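You operate a simulated robot arm through the tools that you are given. There is no shell and no other tool. Be economical: measure what you need, move in short steps, check, and stop when the job is done.

Carry out the task below with a simulated robot arm. There is one attempt and no reset: what you move stays moved.

TASK
Take the small green brush and put it in the grey bin on the clear end of the test bench. Put the 10 A fuse from the top of the narrow trolley on the red tray and the 20 A fuse on the ledge under the oven door. Put the Tool 16 job block from the top of the narrow trolley on the top of the tooling bench and the Tool 24 job block on top of the parts box there. Take the blue slab from the lower shelf of the blue shelving and leave it in the hg rack. Open the cream door. Do these in any order.

The check looks at the end state, three seconds after you hand in, the way a careful person would. Anything else that was tipped, shoved, dropped, spilled or broken makes it a failure.

THE ROBOT
A 7-joint arm with a fingered hand on a trunk, on a base that drives. Base frame: it is fixed to the floor where the robot stands at the start and does not move with it; the origin is under the middle of the robot, x ahead of it, y to its left, z up; the surface under the hand at the start is at about z = 0.85. Lengths are in m, angles in degrees, forces in N, time in s.
With the tool pointing down near the work surface it reaches from about 0.36 to 0.7 m from the robot's upright axis, wherever it stands. Its first joint turns from -69.0 to 172.0 degrees. Places, roughly: blue slab [1, -3.25, 0.5]; cream door [0.3, 7.8, 1]; fuse [-1.5, 0.75, 0.75]; grey bin (29x19x12 cm) [-1.6, -1.9, 0.9]; job block [-1.5, 0.75, 0.75]; ledge under the oven door (88x15 cm) [-1.28, 3.7, 0.66]; parts box [-1.75, 1, 0.75]; rack [-1.7, -0.3, 0.3]; red tray [2.8, 1.8, 0.7]; small green brush (3x2x16 cm) [0.7, -0.1, 0.9]; top of the tooling bench (113x26 cm) [1.38, 0.22, 0.86]. Payload 3.2 kg.
Tool frame: the origin (TCP) lies between the finger pads and is the grasp point; the fingertips stand 0.026 m ahead of it; z points along the fingers, y is the line along which they close. Largest opening 0.088 m; the body of the gripper starts 0.03 m behind the TCP. The gripper is a hand of 5 fingers: y runs from the thumb to the fingers, the wrist lies at [-0.016, -0.108, -0.172] in the tool frame, and closing takes about 1.5 s.
Orientation is that of the tool frame in the base frame, as a unit quaternion [w, x, y, z]. With the fingers straight down and the wrist toward the robot, the tool's x, y and z point along [0, 1, 0], [1, 0, 0] and [0, 0, -1] of the base frame.

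THE INTERFACE
- The arm moves only by the tool arm_command. Its argument "commands" is a list of rows, each a list of 6 numbers: the turn, a rotation vector about the tool's x, y, z in degrees, then the shift along the tool's x, y, z in m. In form: [[wx, wy, wz, x, y, z], ...]. A call has 1 to 10 rows; each row shifts and turns the commanded pose from where the row before left it, along the tool's axes as they then stand. "claw" is the opening, from 0 (shut) to 1 (fully open), set as the call begins (left out, the last holds). Each row takes 0.2 s and may step no farther than 0.05 m and 8.6 degrees from the row before; otherwise, or with a gripper value out of range, the whole call is refused. Where a pose cannot be reached the arm comes as near as it can. A force on the tool above 40 N (or 10 N above the force at the start of the call, whichever is more), or a blocked arm, ends the call early, and 0.2 s more pass. Each finger travels about 0.072 m/s and halts on what it meets, pressing with about 30 N; the grip force reading is that of the motor and also rises with nothing between the fingers. The clock runs only during rows and for 0.2 s after the last one: add rows that do not move to give the fingers time. The reply holds the time, the measured pose of the TCP, the force on the tool along the base axes, the opening and the grip force, in the units named above and with some noise, with the torque about the TCP (base axes, N m) and any sound that the robot's microphone picked up, and new pictures: "show" is both (left out), scene, wrist or none.
- Cameras (640 x 400 px; columns grow to the right, rows downward): "scene" is now at [0.1279, -0.0077, 1.397]; the picture's right is [-0.08, -1.00, 0.00], its down [-0.73, 0.06, -0.68] and it looks along [0.68, -0.05, -0.74] (base axes); focal length 274 px, centre (320, 200). "wrist" rides on the gripper at [0.067, -0.098, -0.117] in the tool frame; the picture's right is [-0.71, 0.33, -0.62], its down [-0.65, -0.65, 0.39] and it looks along [-0.28, 0.68, 0.68] (tool axes); focal length 234 px, centre (320, 200).
- raise_lower(by): slides the trunk up (or, below 0, down) by that many m; the arm and the scene camera ride with it, the base frame stays. It gives what a move gives, with no picture.
- roll_base(legs): drives the robot by 1 to 6 legs, each [ahead, left, turn to the left] in m, m and degrees, along the robot's own axes; the way and the turn of a leg run together, so that a leg with both is an arc; at most 1.5 m and 180 degrees a leg. The arm and the cameras ride along, it lands a little off, and it stops where it bumps. It gives what a move gives, and a new picture of the scene camera.
- curl_fingers(index, middle, ring, little, thumb_bend, thumb_turn): sets how far each is bent, from 0 (flat) to 1 (curled in); at 0.3 the hand is open as for a grip, at 0.7 the pads meet at the TCP. One left out holds its place. A second passes; each finger stops where it meets its share of the squeeze, and holds until it gets a number again. A gripper value or a shape takes the hand back. It gives what a move gives, with no picture; readings hold the bend of each and the force on index, middle, ring, little, thumb and palm. thumb_turn goes from beside the hand (0) to across from the fingers (1), as for a grip.
- grasp_type(shape): the hand has 5 fingers and takes this shape, open, in about a second: jaw (thumb against the fingers, like two jaws); tri (thumb and two fingers); tip (a fingertip pinch); poke (one finger out to press); point (the index stretched); flat (the hand flat); cup (the hand cupped); fist (a fist). The gripper value then closes the fingers along that shape, each until it touches; the sizes above hold for jaw. It gives what a move gives, with no picture.
- pan_tilt(pan, tilt): turns the head with the scene camera to pan (to the left, within 86 degrees either way) and tilt (down, from -29 to 69), counted from straight ahead of the robot. It gives what a move gives, and a new picture of the scene camera.
- measure_at(camera, pixels): for up to 12 pixels [column, row] of the newest picture of that camera ("zoom" is the newest enlarged one), the place [x, y, z] in the base frame of the surface seen there, good to about 0.002 m. No time passes.
- close_up(camera, box): a new picture of the part [left, top, right, bottom] of that camera's present view, enlarged. No time passes.
- sign_off(): hands the job in; it is judged then, once.

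Work in short steps. Measure before you move; look again where a grasp or a placing could have gone wrong, and mend it. You have 131 turns and 260 pictures in all, those below and enlarged ones among them. Open the gripper and draw the arm clear of the work before you hand the job in, unless the task says otherwise; then end with one line.

The tools are called after "Call:" by a JSON object that holds its "fn" and its "kwargs". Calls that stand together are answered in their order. arm_command: Moves the arm, as the interface text tells. Its arguments: {"type":"object","properties":{"commands":{"type":"array","items":{"type":"array","items":{"type":"number"}}},"claw":{"type":"number"},"show":{"type":"string","enum":["both","scene","wrist","none"]}},"required":["commands"]} The other tools are called the same way: raise_lower (by) slides the trunk up or down; grasp_type (shape) gives the hand a shape; curl_fingers (index, middle, ring, little, thumb_bend, thumb_turn) moves the fingers one by one; roll_base (legs) drives the base; pan_tilt (pan, tilt) turns the head that bears the scene camera; measure_at (camera, pixels) gives the place of the surface under pixels of a picture; close_up (camera, box) takes an enlarged picture of a part of a camera's view; sign_off () hands the job in.

At the start:

```text
time_s: 0.0
ee_pos: [0.3828, 0.091, 1.0558]
tool_rot: [-0.001, 0.707, 0.707, 0.0]
force: [0.7, -0.5, 0.2]
ft_torque: [-0.01, 0.01, -0.01]
gripper_width: 0.0878
finger_force: 0.1
shape: jaw
bend: [0.3, 0.3, 0.3, 0.3, 0.3, 0.97]
finger forces: [0.0, 0.0, 0.1, 0.0, 0.0, 0.0]
trunk travel left (down, up): [-0.725, 0.115]
robot x, y, heading: [-0.0011, -0.0022, -0.3]
head pan, tilt: [-4.6, 47.3]
```

scene: 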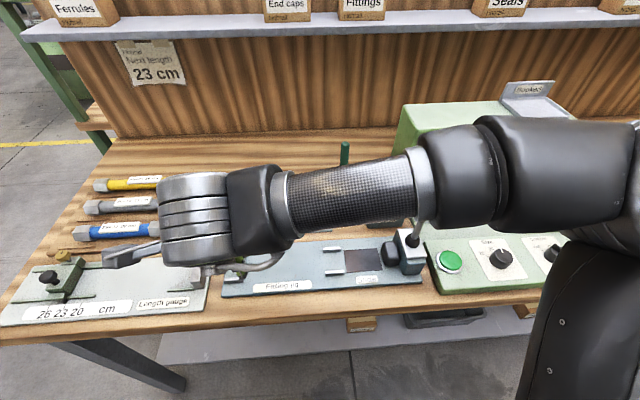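
wrist: 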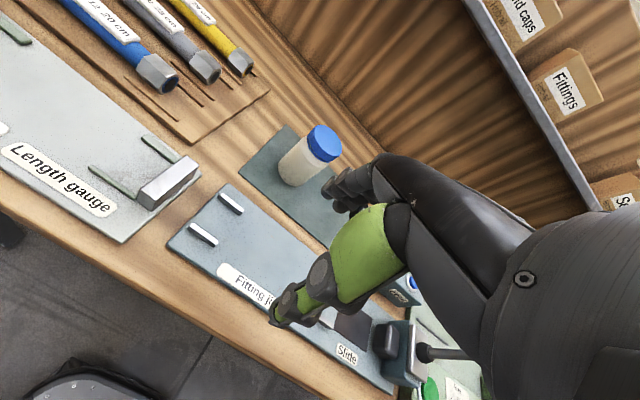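

The brush may be the green upright thing at about (345,152) in the scene. I look from another tilt and zoom in there first.

Call:
{"fn": "close_up", "kwargs": {"camera": "scene", "box": [260, 110, 440, 290]}}

Call:
{"fn": "measure_at", "kwargs": {"camera": "scene", "pixels": [[345, 152], [345, 145], [345, 162], [300, 150], [420, 220]]}}

```text
2.22 times, centred on (350, 200) of scene
```

zoom: 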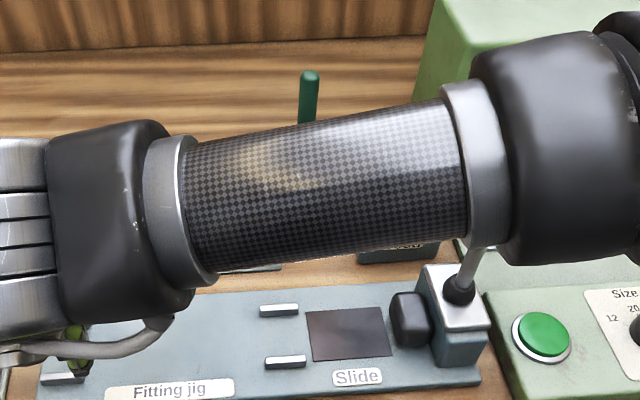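

```text
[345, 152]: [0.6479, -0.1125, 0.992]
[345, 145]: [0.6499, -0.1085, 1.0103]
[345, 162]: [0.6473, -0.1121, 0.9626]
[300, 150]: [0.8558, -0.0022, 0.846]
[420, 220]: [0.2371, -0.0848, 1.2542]
```

The green thing is a handle standing up from z≈0.87 to 1.01 at (0.648,-0.111). The forearm hides its foot, so I move the arm left and up to see it.

Call:
{"fn": "arm_command", "kwargs": {"commands": [[0, 0, 0, 0.04, 0, -0.03], [0, 0, 0, 0.04, 0, -0.03], [0, 0, 0, 0.04, 0, -0.03], [0, 0, 0, 0.04, 0, -0.03], [0, 0, 0, 0.04, 0, 0]]}}

```text
time_s: 1.4
ee_pos: [0.4142, 0.2367, 1.2142]
tool_rot: [-0.035, 0.736, 0.676, 0.033]
force: [0.0, -0.5, -0.2]
ft_torque: [-0.07, 0.0, -0.04]
gripper_width: 0.0879
finger_force: 0.0
shape: jaw
bend: [0.3, 0.3, 0.3, 0.3, 0.3, 0.97]
finger forces: [0.0, 0.0, 0.1, 0.0, 0.0, 0.1]
out of reach, approached as far as the arm can: row 5
trunk travel left (down, up): [-0.725, 0.115]
robot x, y, heading: [-0.0022, -0.0044, 0.0]
head pan, tilt: [-4.6, 47.3]
stopped in row 5: the arm was blocked; the commanded pose is now the measured one
```

scene: 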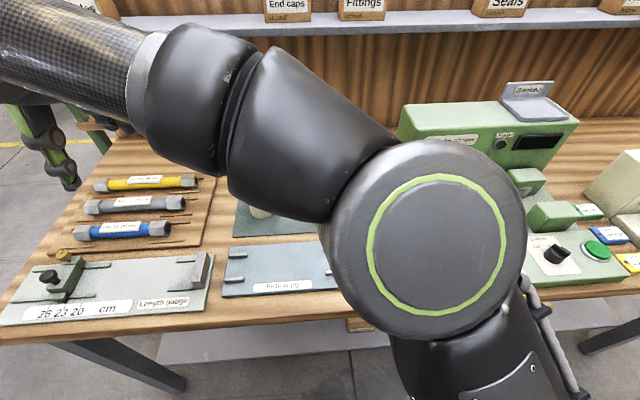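
wrist: 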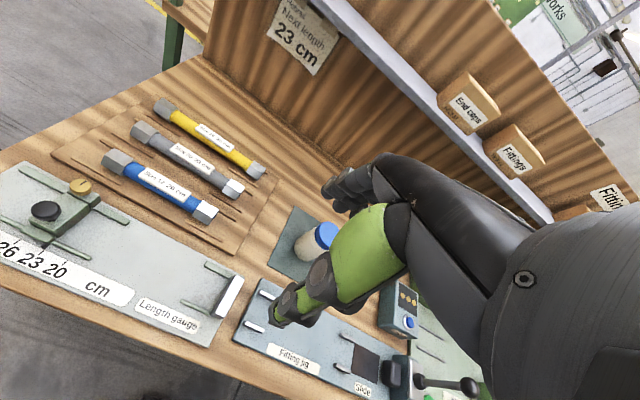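

The elbow now blocks the view; I bring the hand lower and back so that the forearm lies to the left, and look again.

Call:
{"fn": "arm_command", "kwargs": {"commands": [[0, 0, 0, 0.02, -0.03, 0.04], [0, 0, 0, 0.02, -0.03, 0.04], [0, 0, 0, 0.03, -0.02, 0.03], [0, 0, 0, 0.03, 0, 0.03], [0, 0, 0, 0.03, 0, 0], [0, 0, 0, 0.03, 0, 0]]}}

```text
refused: row 1 steps farther than a row can; nothing moved
```

Row length was just above the limit; I send it in smaller steps.

Call:
{"fn": "arm_command", "kwargs": {"commands": [[0, 0, 0, 0.02, -0.02, 0.03], [0, 0, 0, 0.02, -0.02, 0.03], [0, 0, 0, 0.03, -0.02, 0.03], [0, 0, 0, 0.03, 0, 0.03], [0, 0, 0, 0.03, 0, 0], [0, 0, 0, 0.03, 0, 0]]}}

```text
time_s: 3.0
ee_pos: [0.418, 0.2576, 1.1671]
tool_rot: [-0.064, 0.758, 0.646, 0.061]
force: [-0.1, -0.4, -0.7]
ft_torque: [0.01, -0.03, 0.01]
gripper_width: 0.088
finger_force: 0.1
shape: jaw
bend: [0.3, 0.3, 0.3, 0.3, 0.3, 0.97]
finger forces: [0.1, 0.0, 0.0, 0.1, 0.0, 0.0]
out of reach, approached as far as the arm can: row 3, 4, 5, 6
trunk travel left (down, up): [-0.725, 0.115]
robot x, y, heading: [-0.0008, 0.0017, 0.2]
head pan, tilt: [-4.6, 47.3]
stopped in row 6: the arm was blocked; the commanded pose is now the measured one
```

scene: 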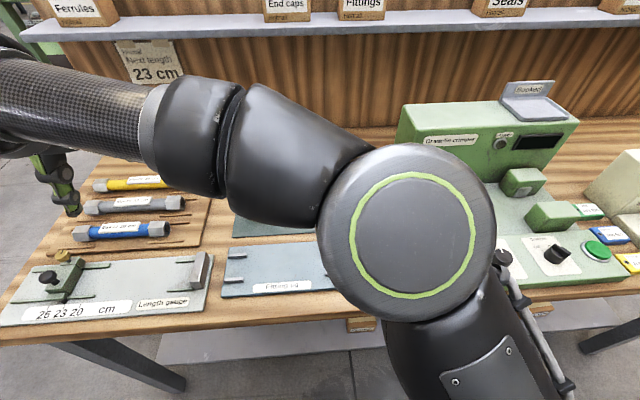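
wrist: 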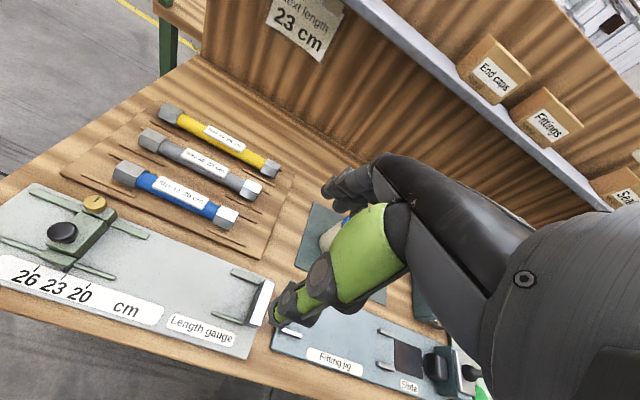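

I shift the base left 0.25 m so that the brush comes out to the right of the shoulder in view.

Call:
{"fn": "roll_base", "kwargs": {"legs": [[-0.1, 0.3, 0]]}}

Call:
{"fn": "pan_tilt", "kwargs": {"pan": -25, "tilt": 40}}

```text
time_s: 5.1
ee_pos: [0.3131, 0.5627, 1.1688]
tool_rot: [-0.064, 0.755, 0.65, 0.061]
force: [0.8, 0.5, 0.1]
ft_torque: [0.0, 0.04, -0.01]
gripper_width: 0.0878
finger_force: 0.0
shape: jaw
bend: [0.3, 0.3, 0.3, 0.3, 0.3, 0.97]
finger forces: [0.0, 0.0, 0.1, 0.0, 0.1, 0.0]
trunk travel left (down, up): [-0.725, 0.115]
robot x, y, heading: [-0.1004, 0.3037, 0.7]
head pan, tilt: [-4.6, 47.3]
```

scene: 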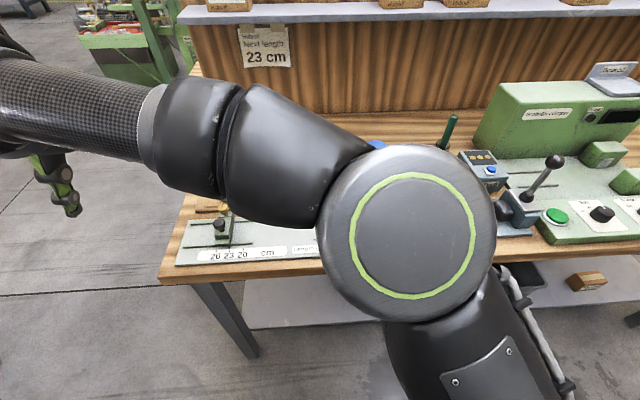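

```text
time_s: 6.0
ee_pos: [0.3134, 0.5622, 1.1692]
tool_rot: [-0.065, 0.755, 0.649, 0.061]
force: [0.9, 0.7, 0.9]
ft_torque: [0.0, 0.01, 0.01]
gripper_width: 0.0879
finger_force: 0.2
shape: jaw
bend: [0.3, 0.3, 0.3, 0.3, 0.3, 0.97]
finger forces: [0.0, 0.1, 0.1, 0.1, 0.0, 0.1]
trunk travel left (down, up): [-0.725, 0.115]
robot x, y, heading: [-0.1023, 0.3012, 0.6]
head pan, tilt: [-25.0, 40.0]
```

scene: 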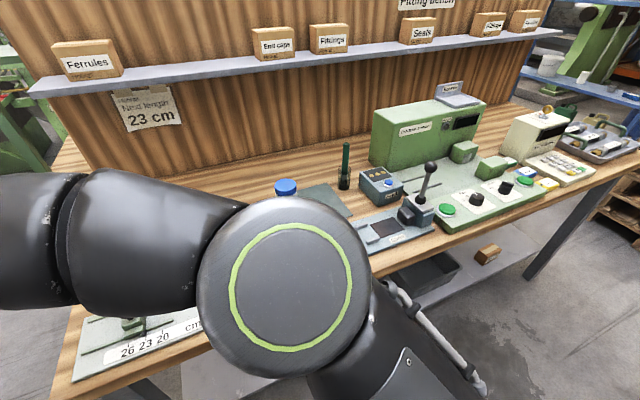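

Now the brush stands in the open at (345,165) with a dark foot. I zoom in on it and measure.

Call:
{"fn": "close_up", "kwargs": {"camera": "scene", "box": [310, 130, 390, 210]}}

Call:
{"fn": "measure_at", "kwargs": {"camera": "scene", "pixels": [[346, 146], [345, 160], [344, 172], [344, 180], [344, 187], [360, 165], [378, 175], [285, 186]]}}

```text
5.00 times, centred on (350, 170) of scene
```

zoom: 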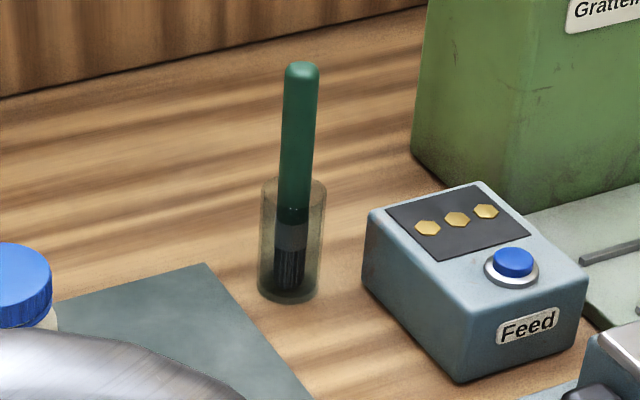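

```text
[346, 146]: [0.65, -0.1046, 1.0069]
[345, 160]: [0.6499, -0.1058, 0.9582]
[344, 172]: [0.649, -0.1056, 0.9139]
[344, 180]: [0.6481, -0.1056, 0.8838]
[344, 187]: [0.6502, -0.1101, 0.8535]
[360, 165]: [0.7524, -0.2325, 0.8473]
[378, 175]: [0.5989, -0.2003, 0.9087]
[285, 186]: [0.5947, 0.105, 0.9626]
```

The brush stands loose in a glass cup with its rim at z≈0.92 and the handle free above it. I raise the trunk, then straighten the tool and bring it in front.

Call:
{"fn": "raise_lower", "kwargs": {"by": 0.1}}

Call:
{"fn": "arm_command", "kwargs": {"commands": [[0, -5, -4.3, -0.01, 0, 0.02], [0, -5, -4.3, -0.02, 0, 0.02], [0, 0, 0, -0.04, 0, 0.01], [0, 0, 0, -0.04, 0, 0.01], [0, 0, 0, -0.03, 0, 0]], "show": "none"}}

```text
time_s: 7.3
ee_pos: [0.314, 0.5616, 1.2688]
tool_rot: [-0.066, 0.755, 0.65, 0.061]
force: [0.1, 0.7, 0.3]
ft_torque: [0.01, 0.01, 0.01]
gripper_width: 0.0881
finger_force: 0.1
shape: jaw
bend: [0.3, 0.3, 0.3, 0.3, 0.3, 0.97]
finger forces: [0.1, 0.1, 0.1, 0.0, 0.0, 0.1]
trunk travel left (down, up): [-0.825, 0.015]
robot x, y, heading: [-0.1018, 0.2985, 0.3]
head pan, tilt: [-25.0, 40.0]
```

```text
time_s: 8.5
ee_pos: [0.3089, 0.4255, 1.2062]
tool_rot: [-0.003, 0.706, 0.708, 0.0]
force: [0.3, -0.3, -0.4]
ft_torque: [0.01, 0.02, -0.02]
gripper_width: 0.0877
finger_force: 0.0
shape: jaw
bend: [0.3, 0.3, 0.3, 0.3, 0.3, 0.97]
finger forces: [0.0, 0.0, 0.0, 0.0, 0.0, 0.0]
trunk travel left (down, up): [-0.825, 0.015]
robot x, y, heading: [-0.1011, 0.2995, 0.3]
head pan, tilt: [-25.0, 40.0]
```

Tool is straight at z 1.21. I drive to about (0.05,-0.23) so the hand comes in line with the brush.

Call:
{"fn": "roll_base", "kwargs": {"legs": [[0, -0.53, 0], [0.13, 0, 0]]}}

```text
time_s: 12.5
ee_pos: [0.4444, -0.1015, 1.2066]
tool_rot: [-0.002, 0.704, 0.71, -0.001]
force: [-0.3, 0.6, 0.7]
ft_torque: [0.0, 0.01, 0.02]
gripper_width: 0.0879
finger_force: 0.0
shape: jaw
bend: [0.3, 0.3, 0.3, 0.3, 0.3, 0.97]
finger forces: [0.1, 0.0, 0.0, 0.0, 0.0, 0.1]
trunk travel left (down, up): [-0.825, 0.015]
robot x, y, heading: [0.0373, -0.2324, 0.7]
head pan, tilt: [-25.0, 40.0]
```

scene: 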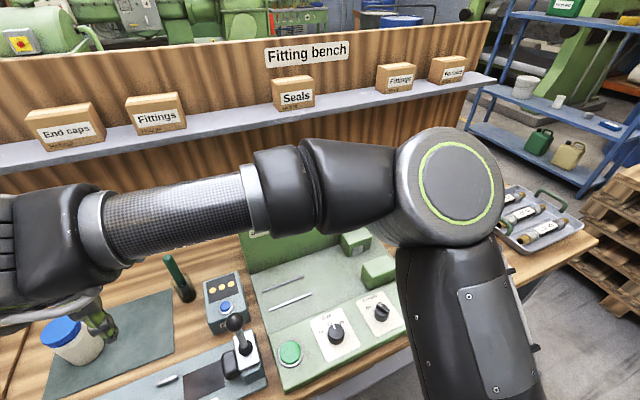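

The hand is in line with the brush. I extend forward 0.205 m over it.

Call:
{"fn": "arm_command", "kwargs": {"commands": [[0, 0, 0, 0, 0.045, 0], [0, 0, 0, 0, 0.045, 0], [0, 0, 0, 0, 0.045, 0], [0, 0, 0, 0, 0.045, 0], [0, 0, 0, -0.005, 0.024, 0.0], [0, 0, 0, 0, 0, 0.04]]}}

```text
time_s: 13.9
ee_pos: [0.6497, -0.107, 1.1645]
tool_rot: [-0.004, 0.704, 0.71, 0.0]
force: [1.0, 0.2, 0.2]
ft_torque: [0.01, 0.0, 0.01]
gripper_width: 0.0879
finger_force: 0.0
shape: jaw
bend: [0.3, 0.3, 0.3, 0.3, 0.3, 0.97]
finger forces: [0.1, 0.1, 0.0, 0.0, 0.0, 0.0]
trunk travel left (down, up): [-0.825, 0.015]
robot x, y, heading: [0.0332, -0.2289, 0.7]
head pan, tilt: [-25.0, 40.0]
```

scene: 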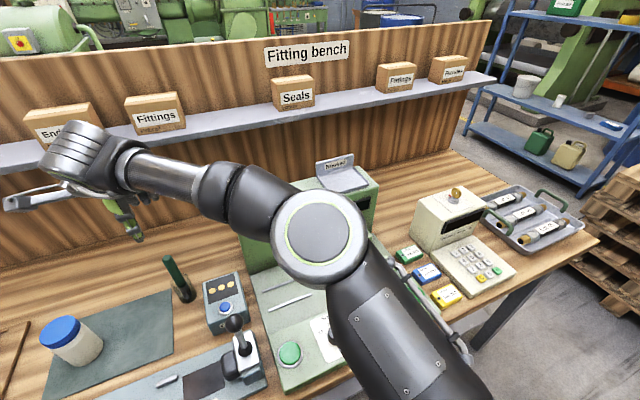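
wrist: 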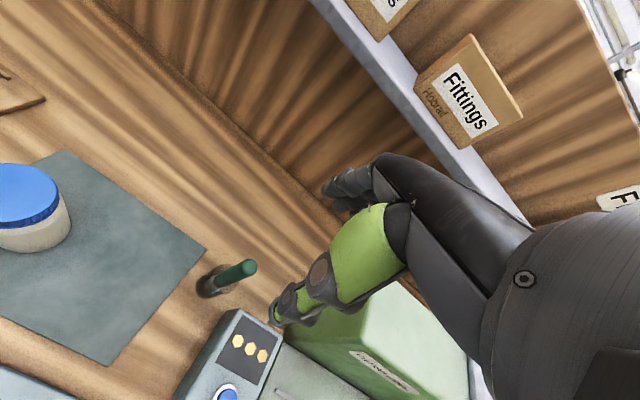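

The brush top appears at about (250,266) in the wrist picture, close to the line of descent. I measure its place once more.

Call:
{"fn": "measure_at", "kwargs": {"camera": "wrist", "pixels": [[250, 265], [240, 272], [230, 277], [215, 283]]}}

Call:
{"fn": "measure_at", "kwargs": {"camera": "scene", "pixels": [[168, 258], [177, 275], [183, 295], [233, 322]]}}

```text
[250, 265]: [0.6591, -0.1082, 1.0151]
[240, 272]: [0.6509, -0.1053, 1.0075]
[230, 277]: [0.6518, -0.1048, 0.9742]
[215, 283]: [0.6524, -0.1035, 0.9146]
```

```text
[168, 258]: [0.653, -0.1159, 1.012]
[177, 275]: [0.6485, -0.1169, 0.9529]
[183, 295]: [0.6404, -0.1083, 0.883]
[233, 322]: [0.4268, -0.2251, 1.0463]
```

The handle axis is near (0.656,-0.107). I come down around it to TCP z≈0.985, fingers open.

Call:
{"fn": "arm_command", "kwargs": {"commands": [[0, 0, 0, 0, 0.006, 0.04], [0, 0, 0, 0, 0, 0.04], [0, 0, 0, 0, 0, 0.035], [0, 0, 0, 0, 0, 0.035], [0, 0, 0, 0, 0, 0.03]]}}

```text
time_s: 15.1
ee_pos: [0.6556, -0.1037, 0.9853]
tool_rot: [-0.002, 0.705, 0.709, 0.0]
force: [-0.1, -0.4, 0.3]
ft_torque: [0.0, 0.02, -0.02]
gripper_width: 0.0878
finger_force: 0.0
shape: jaw
bend: [0.3, 0.3, 0.3, 0.3, 0.3, 0.97]
finger forces: [0.1, 0.0, 0.0, 0.0, 0.0, 0.0]
trunk travel left (down, up): [-0.825, 0.015]
robot x, y, heading: [0.0337, -0.2316, 0.9]
head pan, tilt: [-25.0, 40.0]
```

scene: 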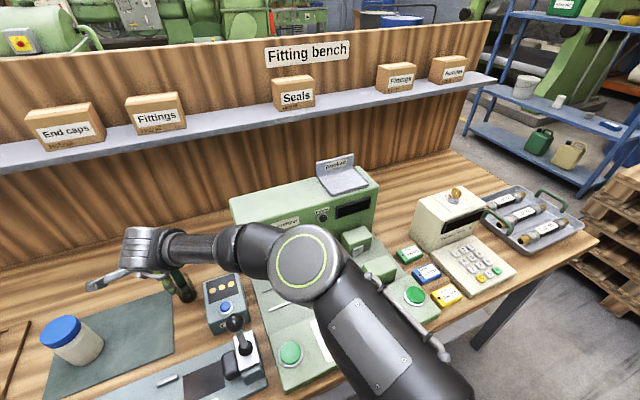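
wrist: 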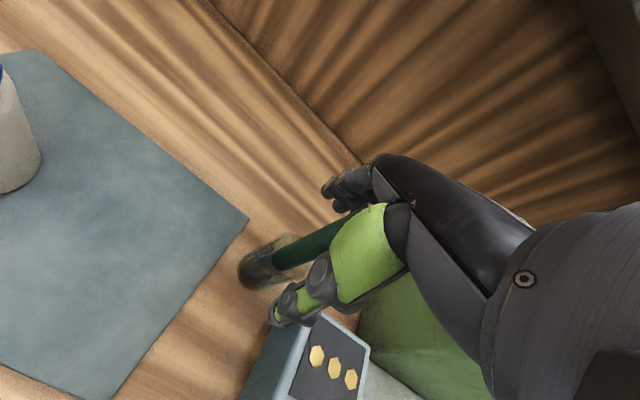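

The handle lies between thumb and fingers. I close.

Call:
{"fn": "arm_command", "kwargs": {"commands": [[0, 0, 0, 0, 0, 0], [0, 0, 0, 0, 0, 0], [0, 0, 0, 0, 0, 0], [0, 0, 0, 0, 0, 0], [0, 0, 0, 0, 0, 0], [0, 0, 0, 0, 0, 0], [0, 0, 0, 0, 0, 0], [0, 0, 0, 0, 0, 0]], "claw": 0}}

```text
time_s: 16.9
ee_pos: [0.6547, -0.1025, 0.9851]
tool_rot: [-0.003, 0.704, 0.711, 0.0]
force: [0.1, -1.0, -1.1]
ft_torque: [-0.03, -0.05, -0.02]
gripper_width: 0.0055
finger_force: 29.9
shape: jaw
bend: [0.71, 0.57, 0.43, 0.7, 0.85, 1.0]
finger forces: [0.5, 13.5, 0.0, 0.1, 23.6, 0.0]
trunk travel left (down, up): [-0.825, 0.015]
robot x, y, heading: [0.0319, -0.2315, 0.9]
head pan, tilt: [-25.0, 40.0]
```

scene: 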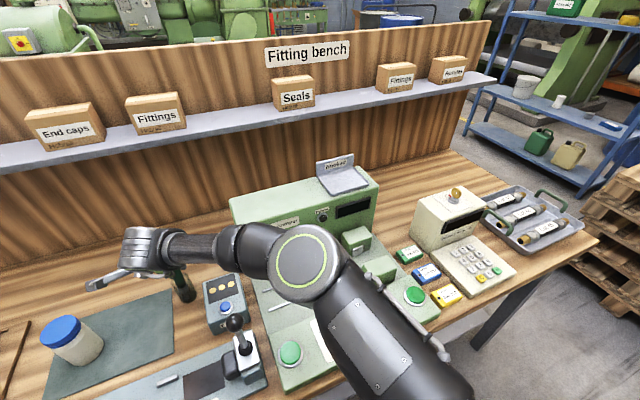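
wrist: 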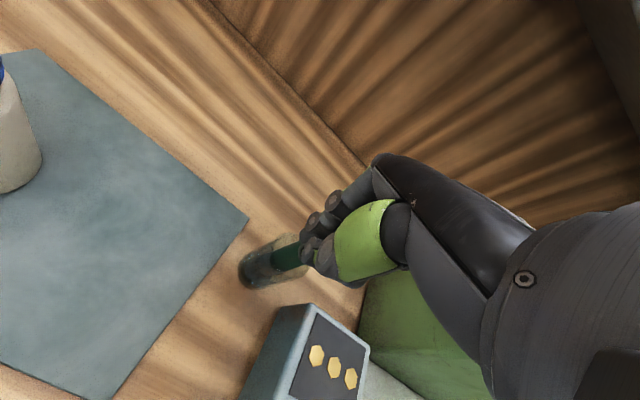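

Middle finger (13.5 N) and thumb (23.6 N) hold the handle. I lift straight up 0.2 m.

Call:
{"fn": "arm_command", "kwargs": {"commands": [[0, 0, 0, 0, 0, -0.02], [0, 0, 0, 0, 0, -0.02], [0, 0, 0, 0, 0, -0.03], [0, 0, 0, 0, 0, -0.03], [0, 0, 0, 0, 0, -0.04], [0, 0, 0, 0, 0, -0.04]]}}

```text
time_s: 18.3
ee_pos: [0.6545, -0.1074, 1.1668]
tool_rot: [-0.003, 0.704, 0.71, -0.001]
force: [0.8, 0.6, 0.5]
ft_torque: [-0.01, 0.01, 0.01]
gripper_width: 0.0051
finger_force: 30.2
shape: jaw
bend: [0.7, 0.57, 0.43, 0.7, 0.85, 1.0]
finger forces: [0.1, 12.9, 0.1, 0.0, 24.3, 0.0]
trunk travel left (down, up): [-0.825, 0.015]
robot x, y, heading: [0.032, -0.2335, 0.8]
head pan, tilt: [-25.0, 40.0]
```

scene: 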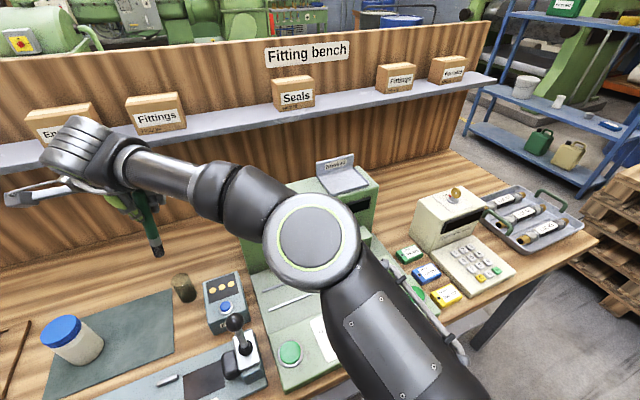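
wrist: 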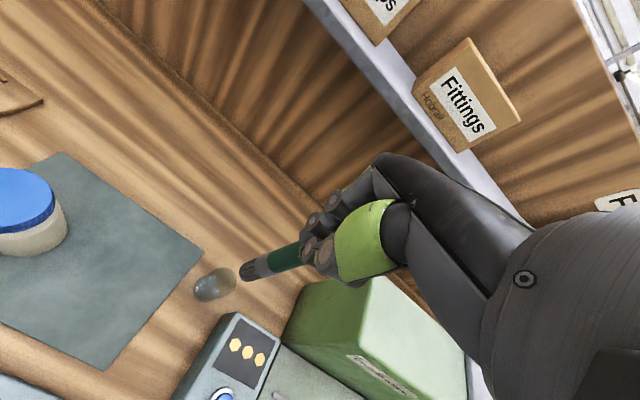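

The brush is held and the cup stayed. I pull the hand back toward the body, then back the robot off and look around.

Call:
{"fn": "arm_command", "kwargs": {"commands": [[0, 0, 0, 0, -0.045, 0], [0, 0, 0, 0, -0.045, 0], [0, 0, 0, 0, -0.045, 0], [0, 0, 0, 0, -0.045, 0], [0, 0, 0, 0, -0.03, 0]], "show": "none"}}

Call:
{"fn": "roll_base", "kwargs": {"legs": [[-0.45, 0, 0]]}}

Call:
{"fn": "pan_tilt", "kwargs": {"pan": -80, "tilt": 20}}

Call:
{"fn": "pan_tilt", "kwargs": {"pan": 85, "tilt": 20}}

```text
time_s: 19.5
ee_pos: [0.4456, -0.1064, 1.1679]
tool_rot: [-0.002, 0.705, 0.709, 0.0]
force: [0.1, 0.8, -0.5]
ft_torque: [0.01, -0.03, 0.02]
gripper_width: 0.005
finger_force: 29.9
shape: jaw
bend: [0.7, 0.57, 0.43, 0.7, 0.85, 1.0]
finger forces: [0.0, 12.8, 0.1, 0.1, 24.2, 0.0]
trunk travel left (down, up): [-0.825, 0.015]
robot x, y, heading: [0.0319, -0.2328, 0.8]
head pan, tilt: [-25.0, 40.0]
```

```text
time_s: 22.2
ee_pos: [-0.0036, -0.1145, 1.1672]
tool_rot: [-0.003, 0.71, 0.704, -0.001]
force: [0.0, -0.4, 0.2]
ft_torque: [-0.02, 0.0, 0.01]
gripper_width: 0.0049
finger_force: 29.9
shape: jaw
bend: [0.7, 0.57, 0.43, 0.7, 0.85, 1.0]
finger forces: [0.0, 12.8, 0.1, 0.1, 24.2, 0.1]
trunk travel left (down, up): [-0.825, 0.015]
robot x, y, heading: [-0.4185, -0.2331, -0.4]
head pan, tilt: [-25.0, 40.0]
```

scene: 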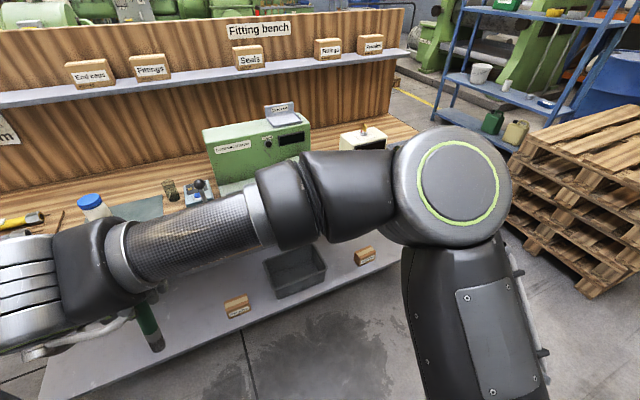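

```text
time_s: 23.4
ee_pos: [-0.0048, -0.1159, 1.1674]
tool_rot: [-0.003, 0.709, 0.705, 0.0]
force: [-0.3, 0.3, -0.3]
ft_torque: [0.03, -0.02, 0.01]
gripper_width: 0.0052
finger_force: 30.0
shape: jaw
bend: [0.7, 0.57, 0.43, 0.7, 0.85, 1.0]
finger forces: [0.1, 12.9, 0.1, 0.0, 24.3, 0.0]
trunk travel left (down, up): [-0.825, 0.015]
robot x, y, heading: [-0.4191, -0.2359, 0.1]
head pan, tilt: [-80.0, 20.0]
```

scene: 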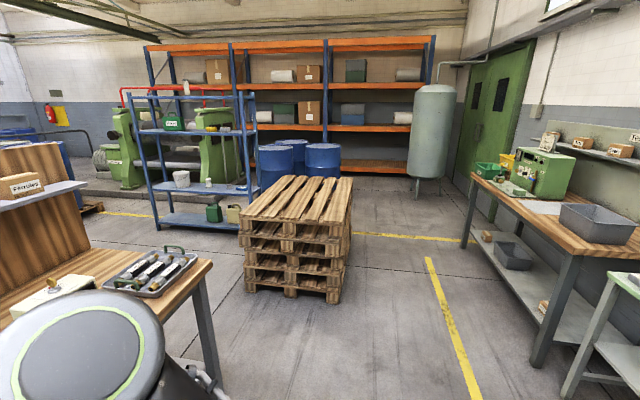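

```text
time_s: 26.0
ee_pos: [-0.0046, -0.115, 1.1664]
tool_rot: [-0.003, 0.709, 0.705, 0.0]
force: [-0.9, 0.0, -1.3]
ft_torque: [0.02, -0.02, 0.04]
gripper_width: 0.0051
finger_force: 29.6
shape: jaw
bend: [0.7, 0.57, 0.43, 0.7, 0.85, 1.0]
finger forces: [0.0, 12.8, 0.1, 0.0, 24.4, 0.0]
trunk travel left (down, up): [-0.825, 0.015]
robot x, y, heading: [-0.4179, -0.236, -0.2]
head pan, tilt: [85.0, 20.0]
```

scene: 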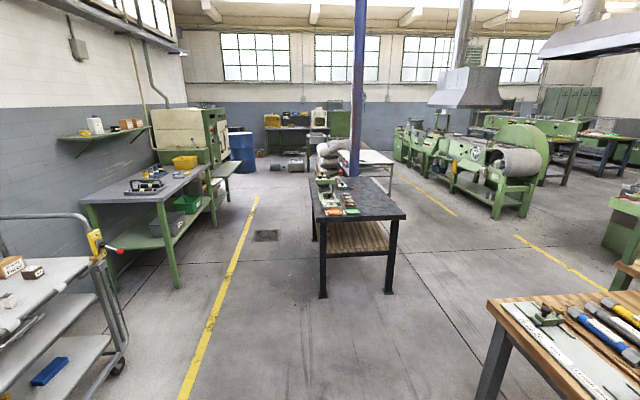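

Grey bin is at (590,222) in the right view, the pallet at (295,240). I look back right and measure the layout before driving.

Call:
{"fn": "pan_tilt", "kwargs": {"pan": -86, "tilt": 25}}

Call:
{"fn": "measure_at", "kwargs": {"camera": "scene", "pixels": [[245, 265], [310, 275], [590, 180], [545, 205], [450, 220], [500, 340], [480, 150], [575, 360], [340, 330], [600, 200], [520, 200], [640, 270]]}}

```text
time_s: 28.6
ee_pos: [-0.004, -0.1156, 1.1678]
tool_rot: [-0.004, 0.71, 0.704, -0.001]
force: [0.3, -0.3, -0.5]
ft_torque: [0.02, 0.01, -0.03]
gripper_width: 0.0049
finger_force: 30.0
shape: jaw
bend: [0.7, 0.57, 0.43, 0.7, 0.85, 1.0]
finger forces: [0.1, 12.8, 0.1, 0.0, 24.3, 0.0]
trunk travel left (down, up): [-0.825, 0.015]
robot x, y, heading: [-0.4151, -0.234, -0.2]
head pan, tilt: [-85.9, 25.0]
```

scene: 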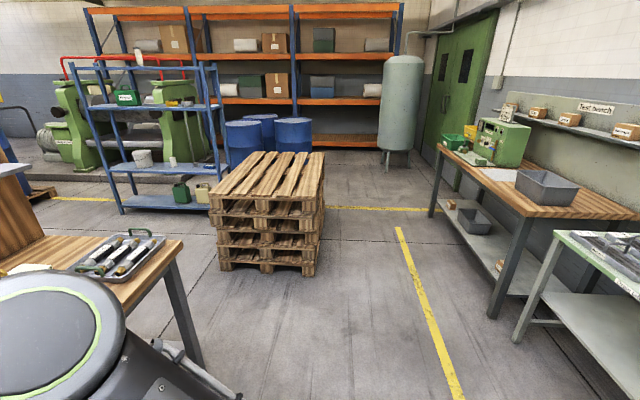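

```text
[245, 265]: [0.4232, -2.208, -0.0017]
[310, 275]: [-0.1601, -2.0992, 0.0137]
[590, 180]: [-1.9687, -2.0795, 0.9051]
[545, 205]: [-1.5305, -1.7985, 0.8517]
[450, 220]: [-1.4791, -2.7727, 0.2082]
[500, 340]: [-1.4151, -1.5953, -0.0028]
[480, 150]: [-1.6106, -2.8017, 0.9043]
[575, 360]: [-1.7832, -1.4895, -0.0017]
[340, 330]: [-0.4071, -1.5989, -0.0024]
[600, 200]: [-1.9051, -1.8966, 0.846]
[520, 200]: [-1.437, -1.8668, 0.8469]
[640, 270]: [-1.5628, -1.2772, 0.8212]
```

I measure the grey bin's rim, floor and the bench edge in this view.

Call:
{"fn": "close_up", "kwargs": {"camera": "scene", "box": [480, 130, 640, 230]}}

Call:
{"fn": "measure_at", "kwargs": {"camera": "scene", "pixels": [[516, 173], [549, 186], [579, 184], [545, 169], [545, 180], [535, 175], [560, 178], [560, 200], [507, 195], [548, 213]]}}

```text
4.00 times, centred on (560, 180) of scene
```

zoom: 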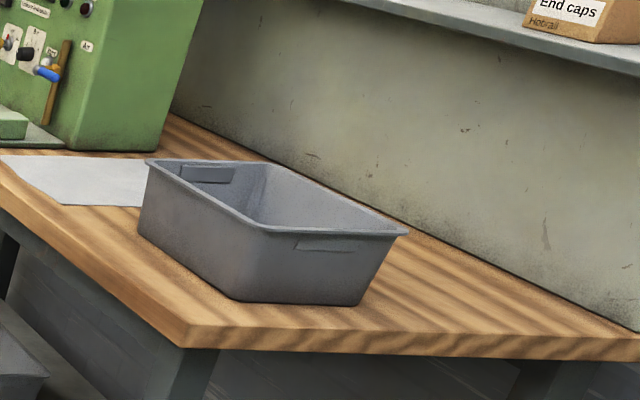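

```text
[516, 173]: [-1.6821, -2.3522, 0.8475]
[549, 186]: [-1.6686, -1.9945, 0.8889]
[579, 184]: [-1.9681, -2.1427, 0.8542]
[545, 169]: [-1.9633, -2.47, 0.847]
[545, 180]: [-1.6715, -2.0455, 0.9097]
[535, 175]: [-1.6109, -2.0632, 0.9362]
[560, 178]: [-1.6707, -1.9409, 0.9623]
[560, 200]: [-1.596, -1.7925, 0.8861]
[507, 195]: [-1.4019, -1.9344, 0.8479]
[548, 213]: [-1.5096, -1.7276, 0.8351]
```

Bin centre ≈(-1.60,-1.92), rim 0.965, bench edge x≈-1.38. I turn to face -x and drive over, stopping short.

Call:
{"fn": "roll_base", "kwargs": {"legs": [[-0.1, 0, 0], [0, 0, -180], [0, 1.48, 0], [0, 0.1, 0]]}}

Call:
{"fn": "pan_tilt", "kwargs": {"pan": 5, "tilt": 40}}

```text
time_s: 44.6
ee_pos: [-0.819, -1.9553, 1.1679]
tool_rot: [-0.002, 0.719, -0.695, 0.003]
force: [-0.5, -0.1, 0.2]
ft_torque: [-0.04, 0.04, -0.04]
gripper_width: 0.005
finger_force: 29.7
shape: jaw
bend: [0.7, 0.57, 0.43, 0.7, 0.85, 1.0]
finger forces: [0.0, 12.4, 0.0, 0.0, 23.9, 0.0]
trunk travel left (down, up): [-0.825, 0.015]
robot x, y, heading: [-0.4103, -1.8213, -177.5]
head pan, tilt: [-85.9, 25.0]
```

scene: 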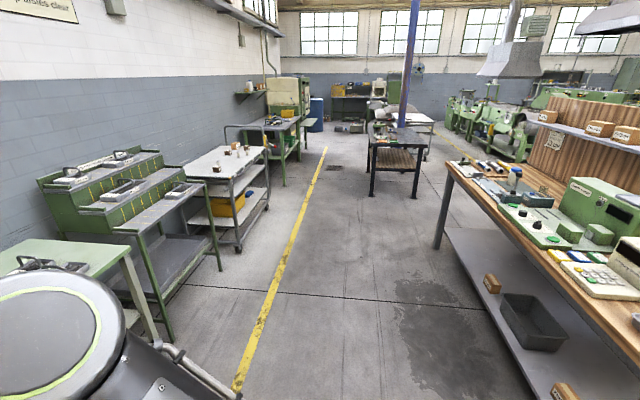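

```text
time_s: 46.2
ee_pos: [-0.8199, -1.9556, 1.1683]
tool_rot: [0.0, 0.72, -0.694, 0.003]
force: [0.1, -0.4, -0.2]
ft_torque: [-0.01, 0.03, 0.01]
gripper_width: 0.0049
finger_force: 30.1
shape: jaw
bend: [0.7, 0.57, 0.43, 0.7, 0.85, 1.0]
finger forces: [0.0, 12.3, 0.1, 0.0, 24.0, 0.0]
trunk travel left (down, up): [-0.825, 0.015]
robot x, y, heading: [-0.4094, -1.8189, -177.2]
head pan, tilt: [5.0, 40.0]
```

scene: 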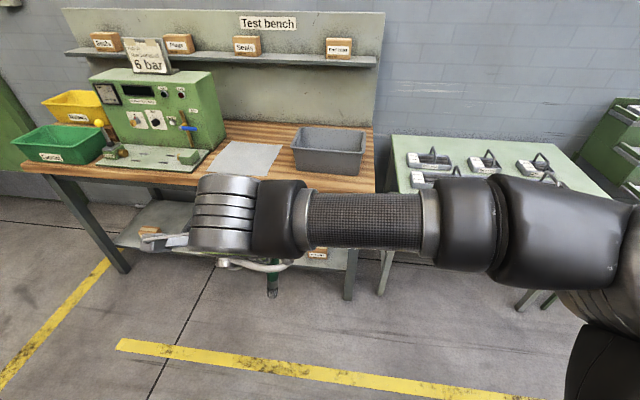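

The bin is visible at (330,150). I measure its corners precisely.

Call:
{"fn": "measure_at", "kwargs": {"camera": "scene", "pixels": [[293, 144], [362, 150], [367, 135], [300, 128], [330, 140], [330, 155], [345, 170], [385, 160]]}}

```text
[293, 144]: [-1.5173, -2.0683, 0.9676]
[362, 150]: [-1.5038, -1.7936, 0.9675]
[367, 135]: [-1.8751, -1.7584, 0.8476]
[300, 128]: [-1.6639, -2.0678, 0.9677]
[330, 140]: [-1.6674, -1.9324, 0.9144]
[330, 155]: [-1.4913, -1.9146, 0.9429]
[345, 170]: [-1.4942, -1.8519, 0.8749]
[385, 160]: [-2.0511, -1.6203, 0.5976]
```

Bin interior runs x -1.69..-1.505, y -2.07..-1.78. I drive ahead 0.55 m with a small right shift and heading correction.

Call:
{"fn": "roll_base", "kwargs": {"legs": [[0.55, -0.06, -2.8]]}}

```text
time_s: 49.4
ee_pos: [-1.3831, -1.8793, 1.1678]
tool_rot: [0.0, -0.699, 0.715, -0.003]
force: [-0.6, 0.4, -0.1]
ft_torque: [0.01, -0.01, -0.02]
gripper_width: 0.0049
finger_force: 29.5
shape: jaw
bend: [0.7, 0.57, 0.43, 0.7, 0.85, 1.0]
finger forces: [0.0, 12.4, 0.1, 0.0, 23.9, 0.0]
trunk travel left (down, up): [-0.825, 0.015]
robot x, y, heading: [-0.9703, -1.7645, 179.1]
head pan, tilt: [5.0, 40.0]
```

scene: 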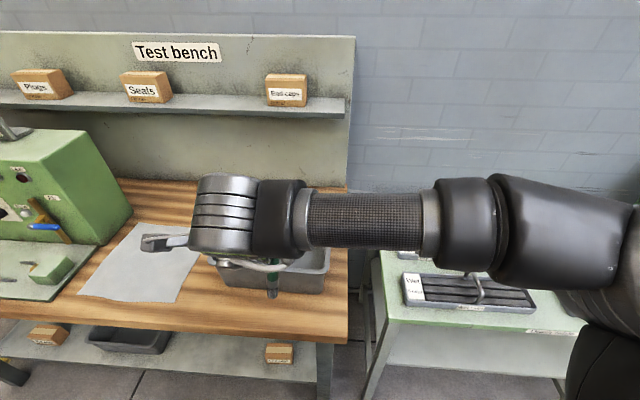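

Now I extend 0.214 m over the bin, then tilt 40° toward -y while lowering to z≈1.0.

Call:
{"fn": "arm_command", "kwargs": {"commands": [[0, 0, 0, 0, 0.045, 0], [0, 0, 0, 0, 0.045, 0], [0, 0, 0, 0, 0.045, 0], [0, 0, 0, 0, 0.045, 0], [0, 0, 0, 0, 0.034, 0], [0, 8, 0, 0, 0, 0], [0, 8, 0, 0, 0, 0], [0, 8, 0, 0, 0, 0], [0, 8, 0, 0, 0, 0], [0, 8, 0, 0, 0, 0]]}}

```text
time_s: 51.6
ee_pos: [-1.5963, -1.8737, 1.1674]
tool_rot: [-0.245, -0.656, 0.671, -0.243]
force: [0.1, 0.4, -0.8]
ft_torque: [-0.01, -0.04, -0.01]
gripper_width: 0.0051
finger_force: 30.0
shape: jaw
bend: [0.7, 0.57, 0.43, 0.7, 0.85, 1.0]
finger forces: [0.0, 12.4, 0.1, 0.0, 23.8, 0.0]
trunk travel left (down, up): [-0.825, 0.015]
robot x, y, heading: [-0.9678, -1.7698, 179.4]
head pan, tilt: [5.0, 40.0]
```

scene: 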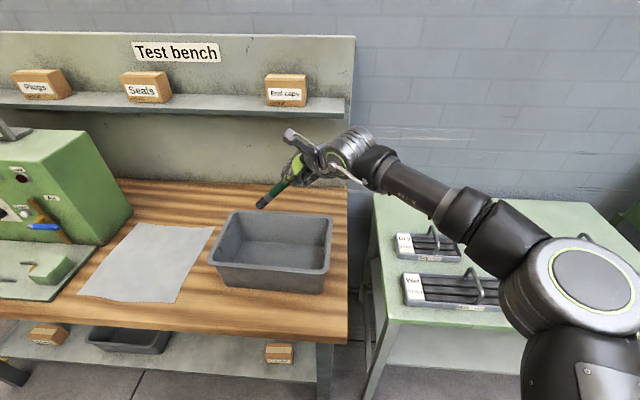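
wrist: 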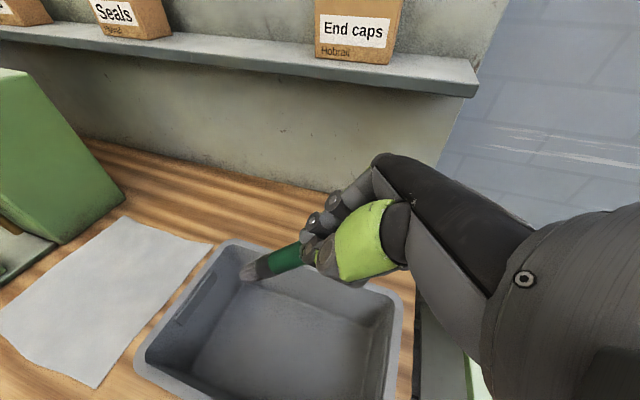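

The brush points into the bin, tilted. I go straight down about 0.165 m in the tilted frame.

Call:
{"fn": "arm_command", "kwargs": {"commands": [[0, 0, 0, -0.0225, 0, 0.0268], [0, 0, 0, -0.0225, 0, 0.0268], [0, 0, 0, -0.0225, 0, 0.0268], [0, 0, 0, -0.0225, 0, 0.0268], [0, 0, 0, -0.016, 0, 0.019]]}}

```text
time_s: 52.8
ee_pos: [-1.5967, -1.8729, 0.9988]
tool_rot: [-0.244, -0.655, 0.672, -0.243]
force: [0.2, 0.7, -0.4]
ft_torque: [0.02, 0.0, 0.0]
gripper_width: 0.0054
finger_force: 29.4
shape: jaw
bend: [0.7, 0.57, 0.43, 0.7, 0.85, 1.0]
finger forces: [0.0, 12.3, 0.1, 0.0, 23.7, 0.0]
trunk travel left (down, up): [-0.825, 0.015]
robot x, y, heading: [-0.9674, -1.7659, 179.3]
head pan, tilt: [5.0, 40.0]
```

scene: 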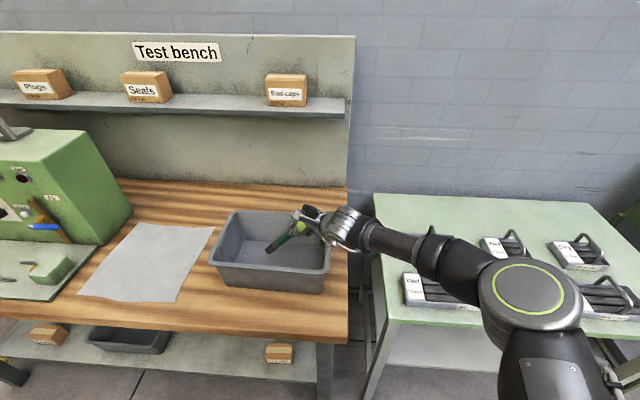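
wrist: 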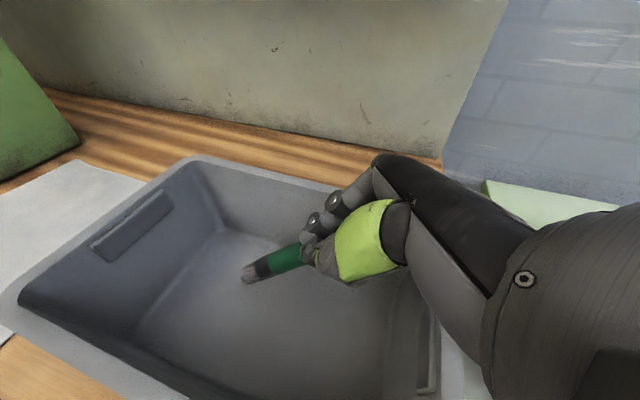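

I lower 2 cm more and open the hand.

Call:
{"fn": "arm_command", "kwargs": {"commands": [[0, 0, 0, -0.013, 0, 0.0155], [0, 0, 0, 0, 0, 0]], "show": "none"}}

Call:
{"fn": "arm_command", "kwargs": {"commands": [[0, 0, 0, 0, 0, 0], [0, 0, 0, 0, 0, 0], [0, 0, 0, 0, 0, 0], [0, 0, 0, 0, 0, 0], [0, 0, 0, 0, 0, 0], [0, 0, 0, 0, 0, 0], [0, 0, 0, 0.0225, 0, -0.0268], [0, 0, 0, 0.0225, 0, -0.0268], [0, 0, 0, 0.0225, 0, -0.0268], [0, 0, 0, 0.0225, 0, -0.0268]], "claw": 1}}

```text
time_s: 53.4
ee_pos: [-1.5957, -1.8736, 0.9809]
tool_rot: [-0.244, -0.656, 0.671, -0.242]
force: [-0.3, 0.2, -0.4]
ft_torque: [0.0, 0.02, 0.0]
gripper_width: 0.005
finger_force: 30.3
shape: jaw
bend: [0.7, 0.57, 0.43, 0.7, 0.85, 1.0]
finger forces: [0.0, 12.3, 0.0, 0.1, 23.7, 0.0]
trunk travel left (down, up): [-0.825, 0.015]
robot x, y, heading: [-0.967, -1.7683, 179.2]
head pan, tilt: [5.0, 40.0]
```

```text
time_s: 55.6
ee_pos: [-1.5979, -1.8768, 1.1227]
tool_rot: [-0.245, -0.656, 0.672, -0.242]
force: [-1.1, -1.0, 0.2]
ft_torque: [0.01, -0.04, 0.02]
gripper_width: 0.0879
finger_force: 0.2
shape: jaw
bend: [0.3, 0.3, 0.3, 0.3, 0.3, 0.97]
finger forces: [0.1, 0.0, 0.1, 0.1, 0.1, 0.0]
trunk travel left (down, up): [-0.825, 0.015]
robot x, y, heading: [-0.9677, -1.7684, 179.2]
head pan, tilt: [5.0, 40.0]
```

scene: 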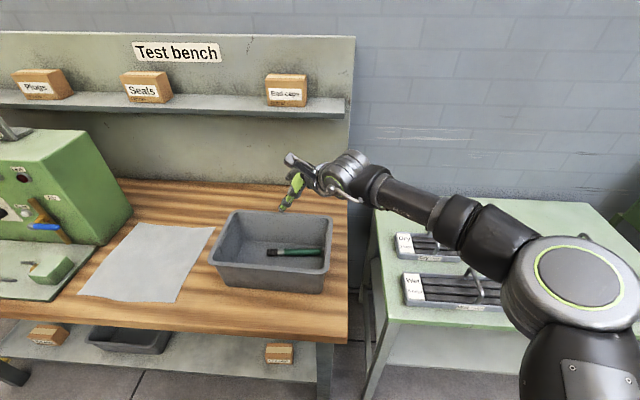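
wrist: 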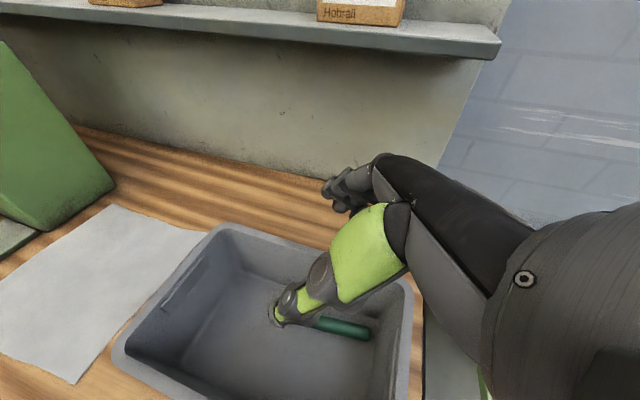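

The brush lies in the bin. I straighten and retract the arm, back off, and turn to look toward the blue shelving.

Call:
{"fn": "arm_command", "kwargs": {"commands": [[0, -8, 0, 0, -0.03, -0.01], [0, -8, 0, 0, -0.045, 0], [0, -8, 0, 0, -0.045, 0], [0, -8, 0, 0, -0.045, 0], [0, -8, 0, 0, -0.045, 0]], "show": "none"}}

Call:
{"fn": "roll_base", "kwargs": {"legs": [[-0.4, -0.25, 0], [0, 0, 90]]}}

Call:
{"fn": "pan_tilt", "kwargs": {"pan": 45, "tilt": 25}}

```text
time_s: 56.8
ee_pos: [-1.3887, -1.8778, 1.1311]
tool_rot: [0.001, -0.699, 0.715, -0.001]
force: [1.0, -0.6, 0.0]
ft_torque: [0.02, 0.03, -0.02]
gripper_width: 0.0879
finger_force: 0.0
shape: jaw
bend: [0.3, 0.3, 0.3, 0.3, 0.3, 0.97]
finger forces: [0.1, 0.0, 0.0, 0.0, 0.0, 0.1]
trunk travel left (down, up): [-0.825, 0.015]
robot x, y, heading: [-0.9677, -1.7676, 179.1]
head pan, tilt: [5.0, 40.0]
```

```text
time_s: 63.5
ee_pos: [-0.4545, -1.9516, 1.1301]
tool_rot: [-0.002, 1.0, -0.002, 0.002]
force: [-0.3, -0.1, 0.6]
ft_torque: [0.06, 0.01, -0.02]
gripper_width: 0.0876
finger_force: 0.1
shape: jaw
bend: [0.3, 0.3, 0.3, 0.3, 0.3, 0.97]
finger forces: [0.1, 0.1, 0.0, 0.1, 0.0, 0.1]
trunk travel left (down, up): [-0.825, 0.015]
robot x, y, heading: [-0.5705, -1.5355, -89.7]
head pan, tilt: [5.0, 40.0]
```

scene: 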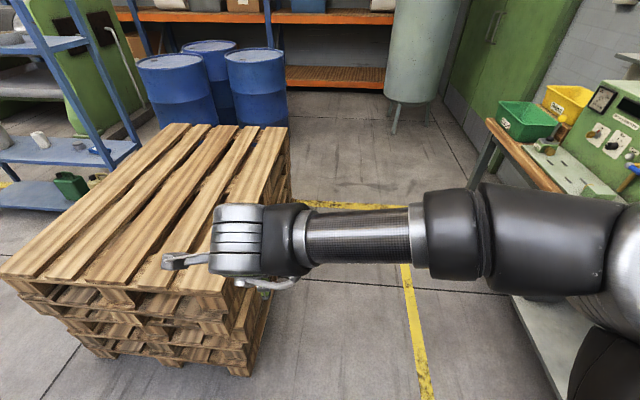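

```text
time_s: 64.5
ee_pos: [-0.4544, -1.9518, 1.13]
tool_rot: [-0.002, 1.0, -0.002, 0.002]
force: [0.3, 0.5, -0.4]
ft_torque: [-0.01, 0.0, 0.0]
gripper_width: 0.0877
finger_force: 0.1
shape: jaw
bend: [0.3, 0.3, 0.3, 0.3, 0.3, 0.97]
finger forces: [0.0, 0.0, 0.0, 0.0, 0.0, 0.0]
trunk travel left (down, up): [-0.825, 0.015]
robot x, y, heading: [-0.5707, -1.5345, -89.9]
head pan, tilt: [45.0, 25.0]
```

scene: 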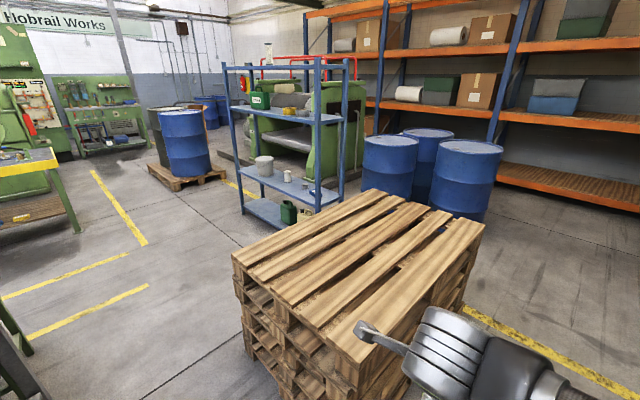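

The blue shelving stands at (290,140) beyond the pallet. I zoom in and measure it.

Call:
{"fn": "close_up", "kwargs": {"camera": "scene", "box": [210, 50, 370, 240]}}

Call:
{"fn": "measure_at", "kwargs": {"camera": "scene", "pixels": [[243, 212], [318, 205], [345, 190], [312, 190], [300, 185], [240, 115], [270, 190], [321, 195], [232, 270], [350, 190], [470, 250], [255, 180]]}}

```text
2.11 times, centred on (290, 145) of scene
```

zoom: 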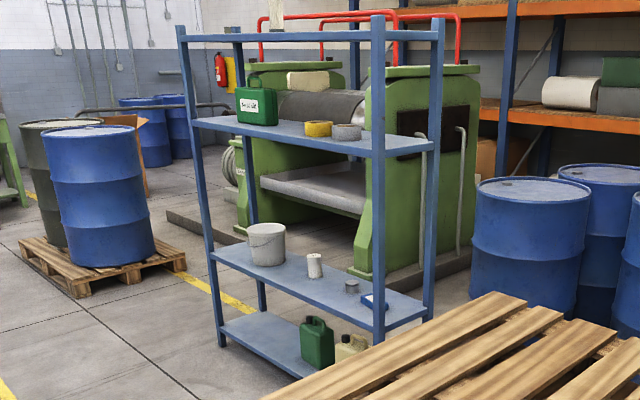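

```text
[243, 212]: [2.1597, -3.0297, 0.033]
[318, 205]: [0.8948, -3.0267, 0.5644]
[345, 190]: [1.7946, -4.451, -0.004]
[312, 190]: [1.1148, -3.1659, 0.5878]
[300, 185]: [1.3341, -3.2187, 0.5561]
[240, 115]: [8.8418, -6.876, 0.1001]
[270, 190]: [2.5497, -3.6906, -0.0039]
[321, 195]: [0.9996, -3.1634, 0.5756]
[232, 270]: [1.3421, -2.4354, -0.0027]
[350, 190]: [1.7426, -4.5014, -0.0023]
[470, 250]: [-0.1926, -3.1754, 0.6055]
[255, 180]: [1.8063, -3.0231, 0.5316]
```

The blue slab lies at about (1.06,-3.17,0.58) near the right end of the middle board. I check the way along the bench end to my left.

Call:
{"fn": "pan_tilt", "kwargs": {"pan": 86, "tilt": 30}}

Call:
{"fn": "measure_at", "kwargs": {"camera": "scene", "pixels": [[20, 180], [60, 200], [100, 300], [150, 250], [200, 300], [320, 200], [450, 300]]}}

```text
time_s: 65.6
ee_pos: [-0.4548, -1.9518, 1.1297]
tool_rot: [-0.003, 1.0, -0.002, 0.002]
force: [-0.8, 0.5, 0.5]
ft_torque: [0.03, -0.01, 0.01]
gripper_width: 0.0879
finger_force: 0.1
shape: jaw
bend: [0.3, 0.3, 0.3, 0.3, 0.3, 0.97]
finger forces: [0.0, 0.1, 0.0, 0.0, 0.0, 0.0]
trunk travel left (down, up): [-0.825, 0.015]
robot x, y, heading: [-0.5715, -1.532, -89.9]
head pan, tilt: [85.9, 30.0]
```

scene: 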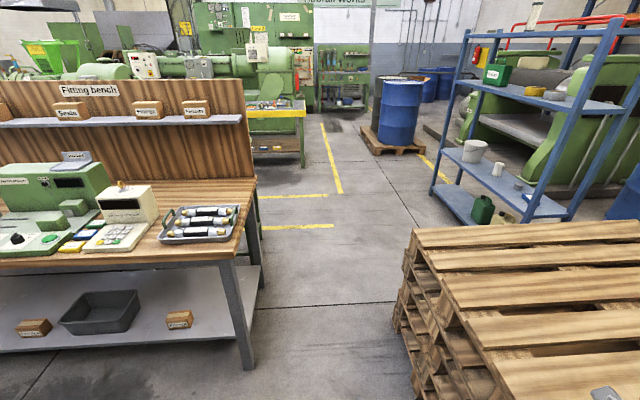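

```text
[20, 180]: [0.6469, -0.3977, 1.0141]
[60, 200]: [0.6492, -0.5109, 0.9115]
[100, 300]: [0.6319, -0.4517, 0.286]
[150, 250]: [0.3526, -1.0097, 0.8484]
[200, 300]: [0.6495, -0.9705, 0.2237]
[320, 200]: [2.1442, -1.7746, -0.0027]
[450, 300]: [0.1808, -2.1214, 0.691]
```

The corridor between bench end (y≈-1.22) and pallet (y≈-2.1) is about 0.9 m. I measure the edges exactly.

Call:
{"fn": "measure_at", "kwargs": {"camera": "scene", "pixels": [[216, 262], [242, 362], [258, 283], [414, 238], [396, 322], [425, 400], [455, 205], [435, 188], [566, 205], [480, 158]]}}

```text
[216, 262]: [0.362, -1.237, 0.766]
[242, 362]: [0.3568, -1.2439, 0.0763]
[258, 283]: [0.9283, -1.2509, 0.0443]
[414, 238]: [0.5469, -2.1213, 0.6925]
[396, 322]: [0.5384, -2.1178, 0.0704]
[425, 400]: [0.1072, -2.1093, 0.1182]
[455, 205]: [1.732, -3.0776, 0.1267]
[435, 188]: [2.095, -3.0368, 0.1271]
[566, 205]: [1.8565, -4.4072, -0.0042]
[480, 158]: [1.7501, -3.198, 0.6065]
```

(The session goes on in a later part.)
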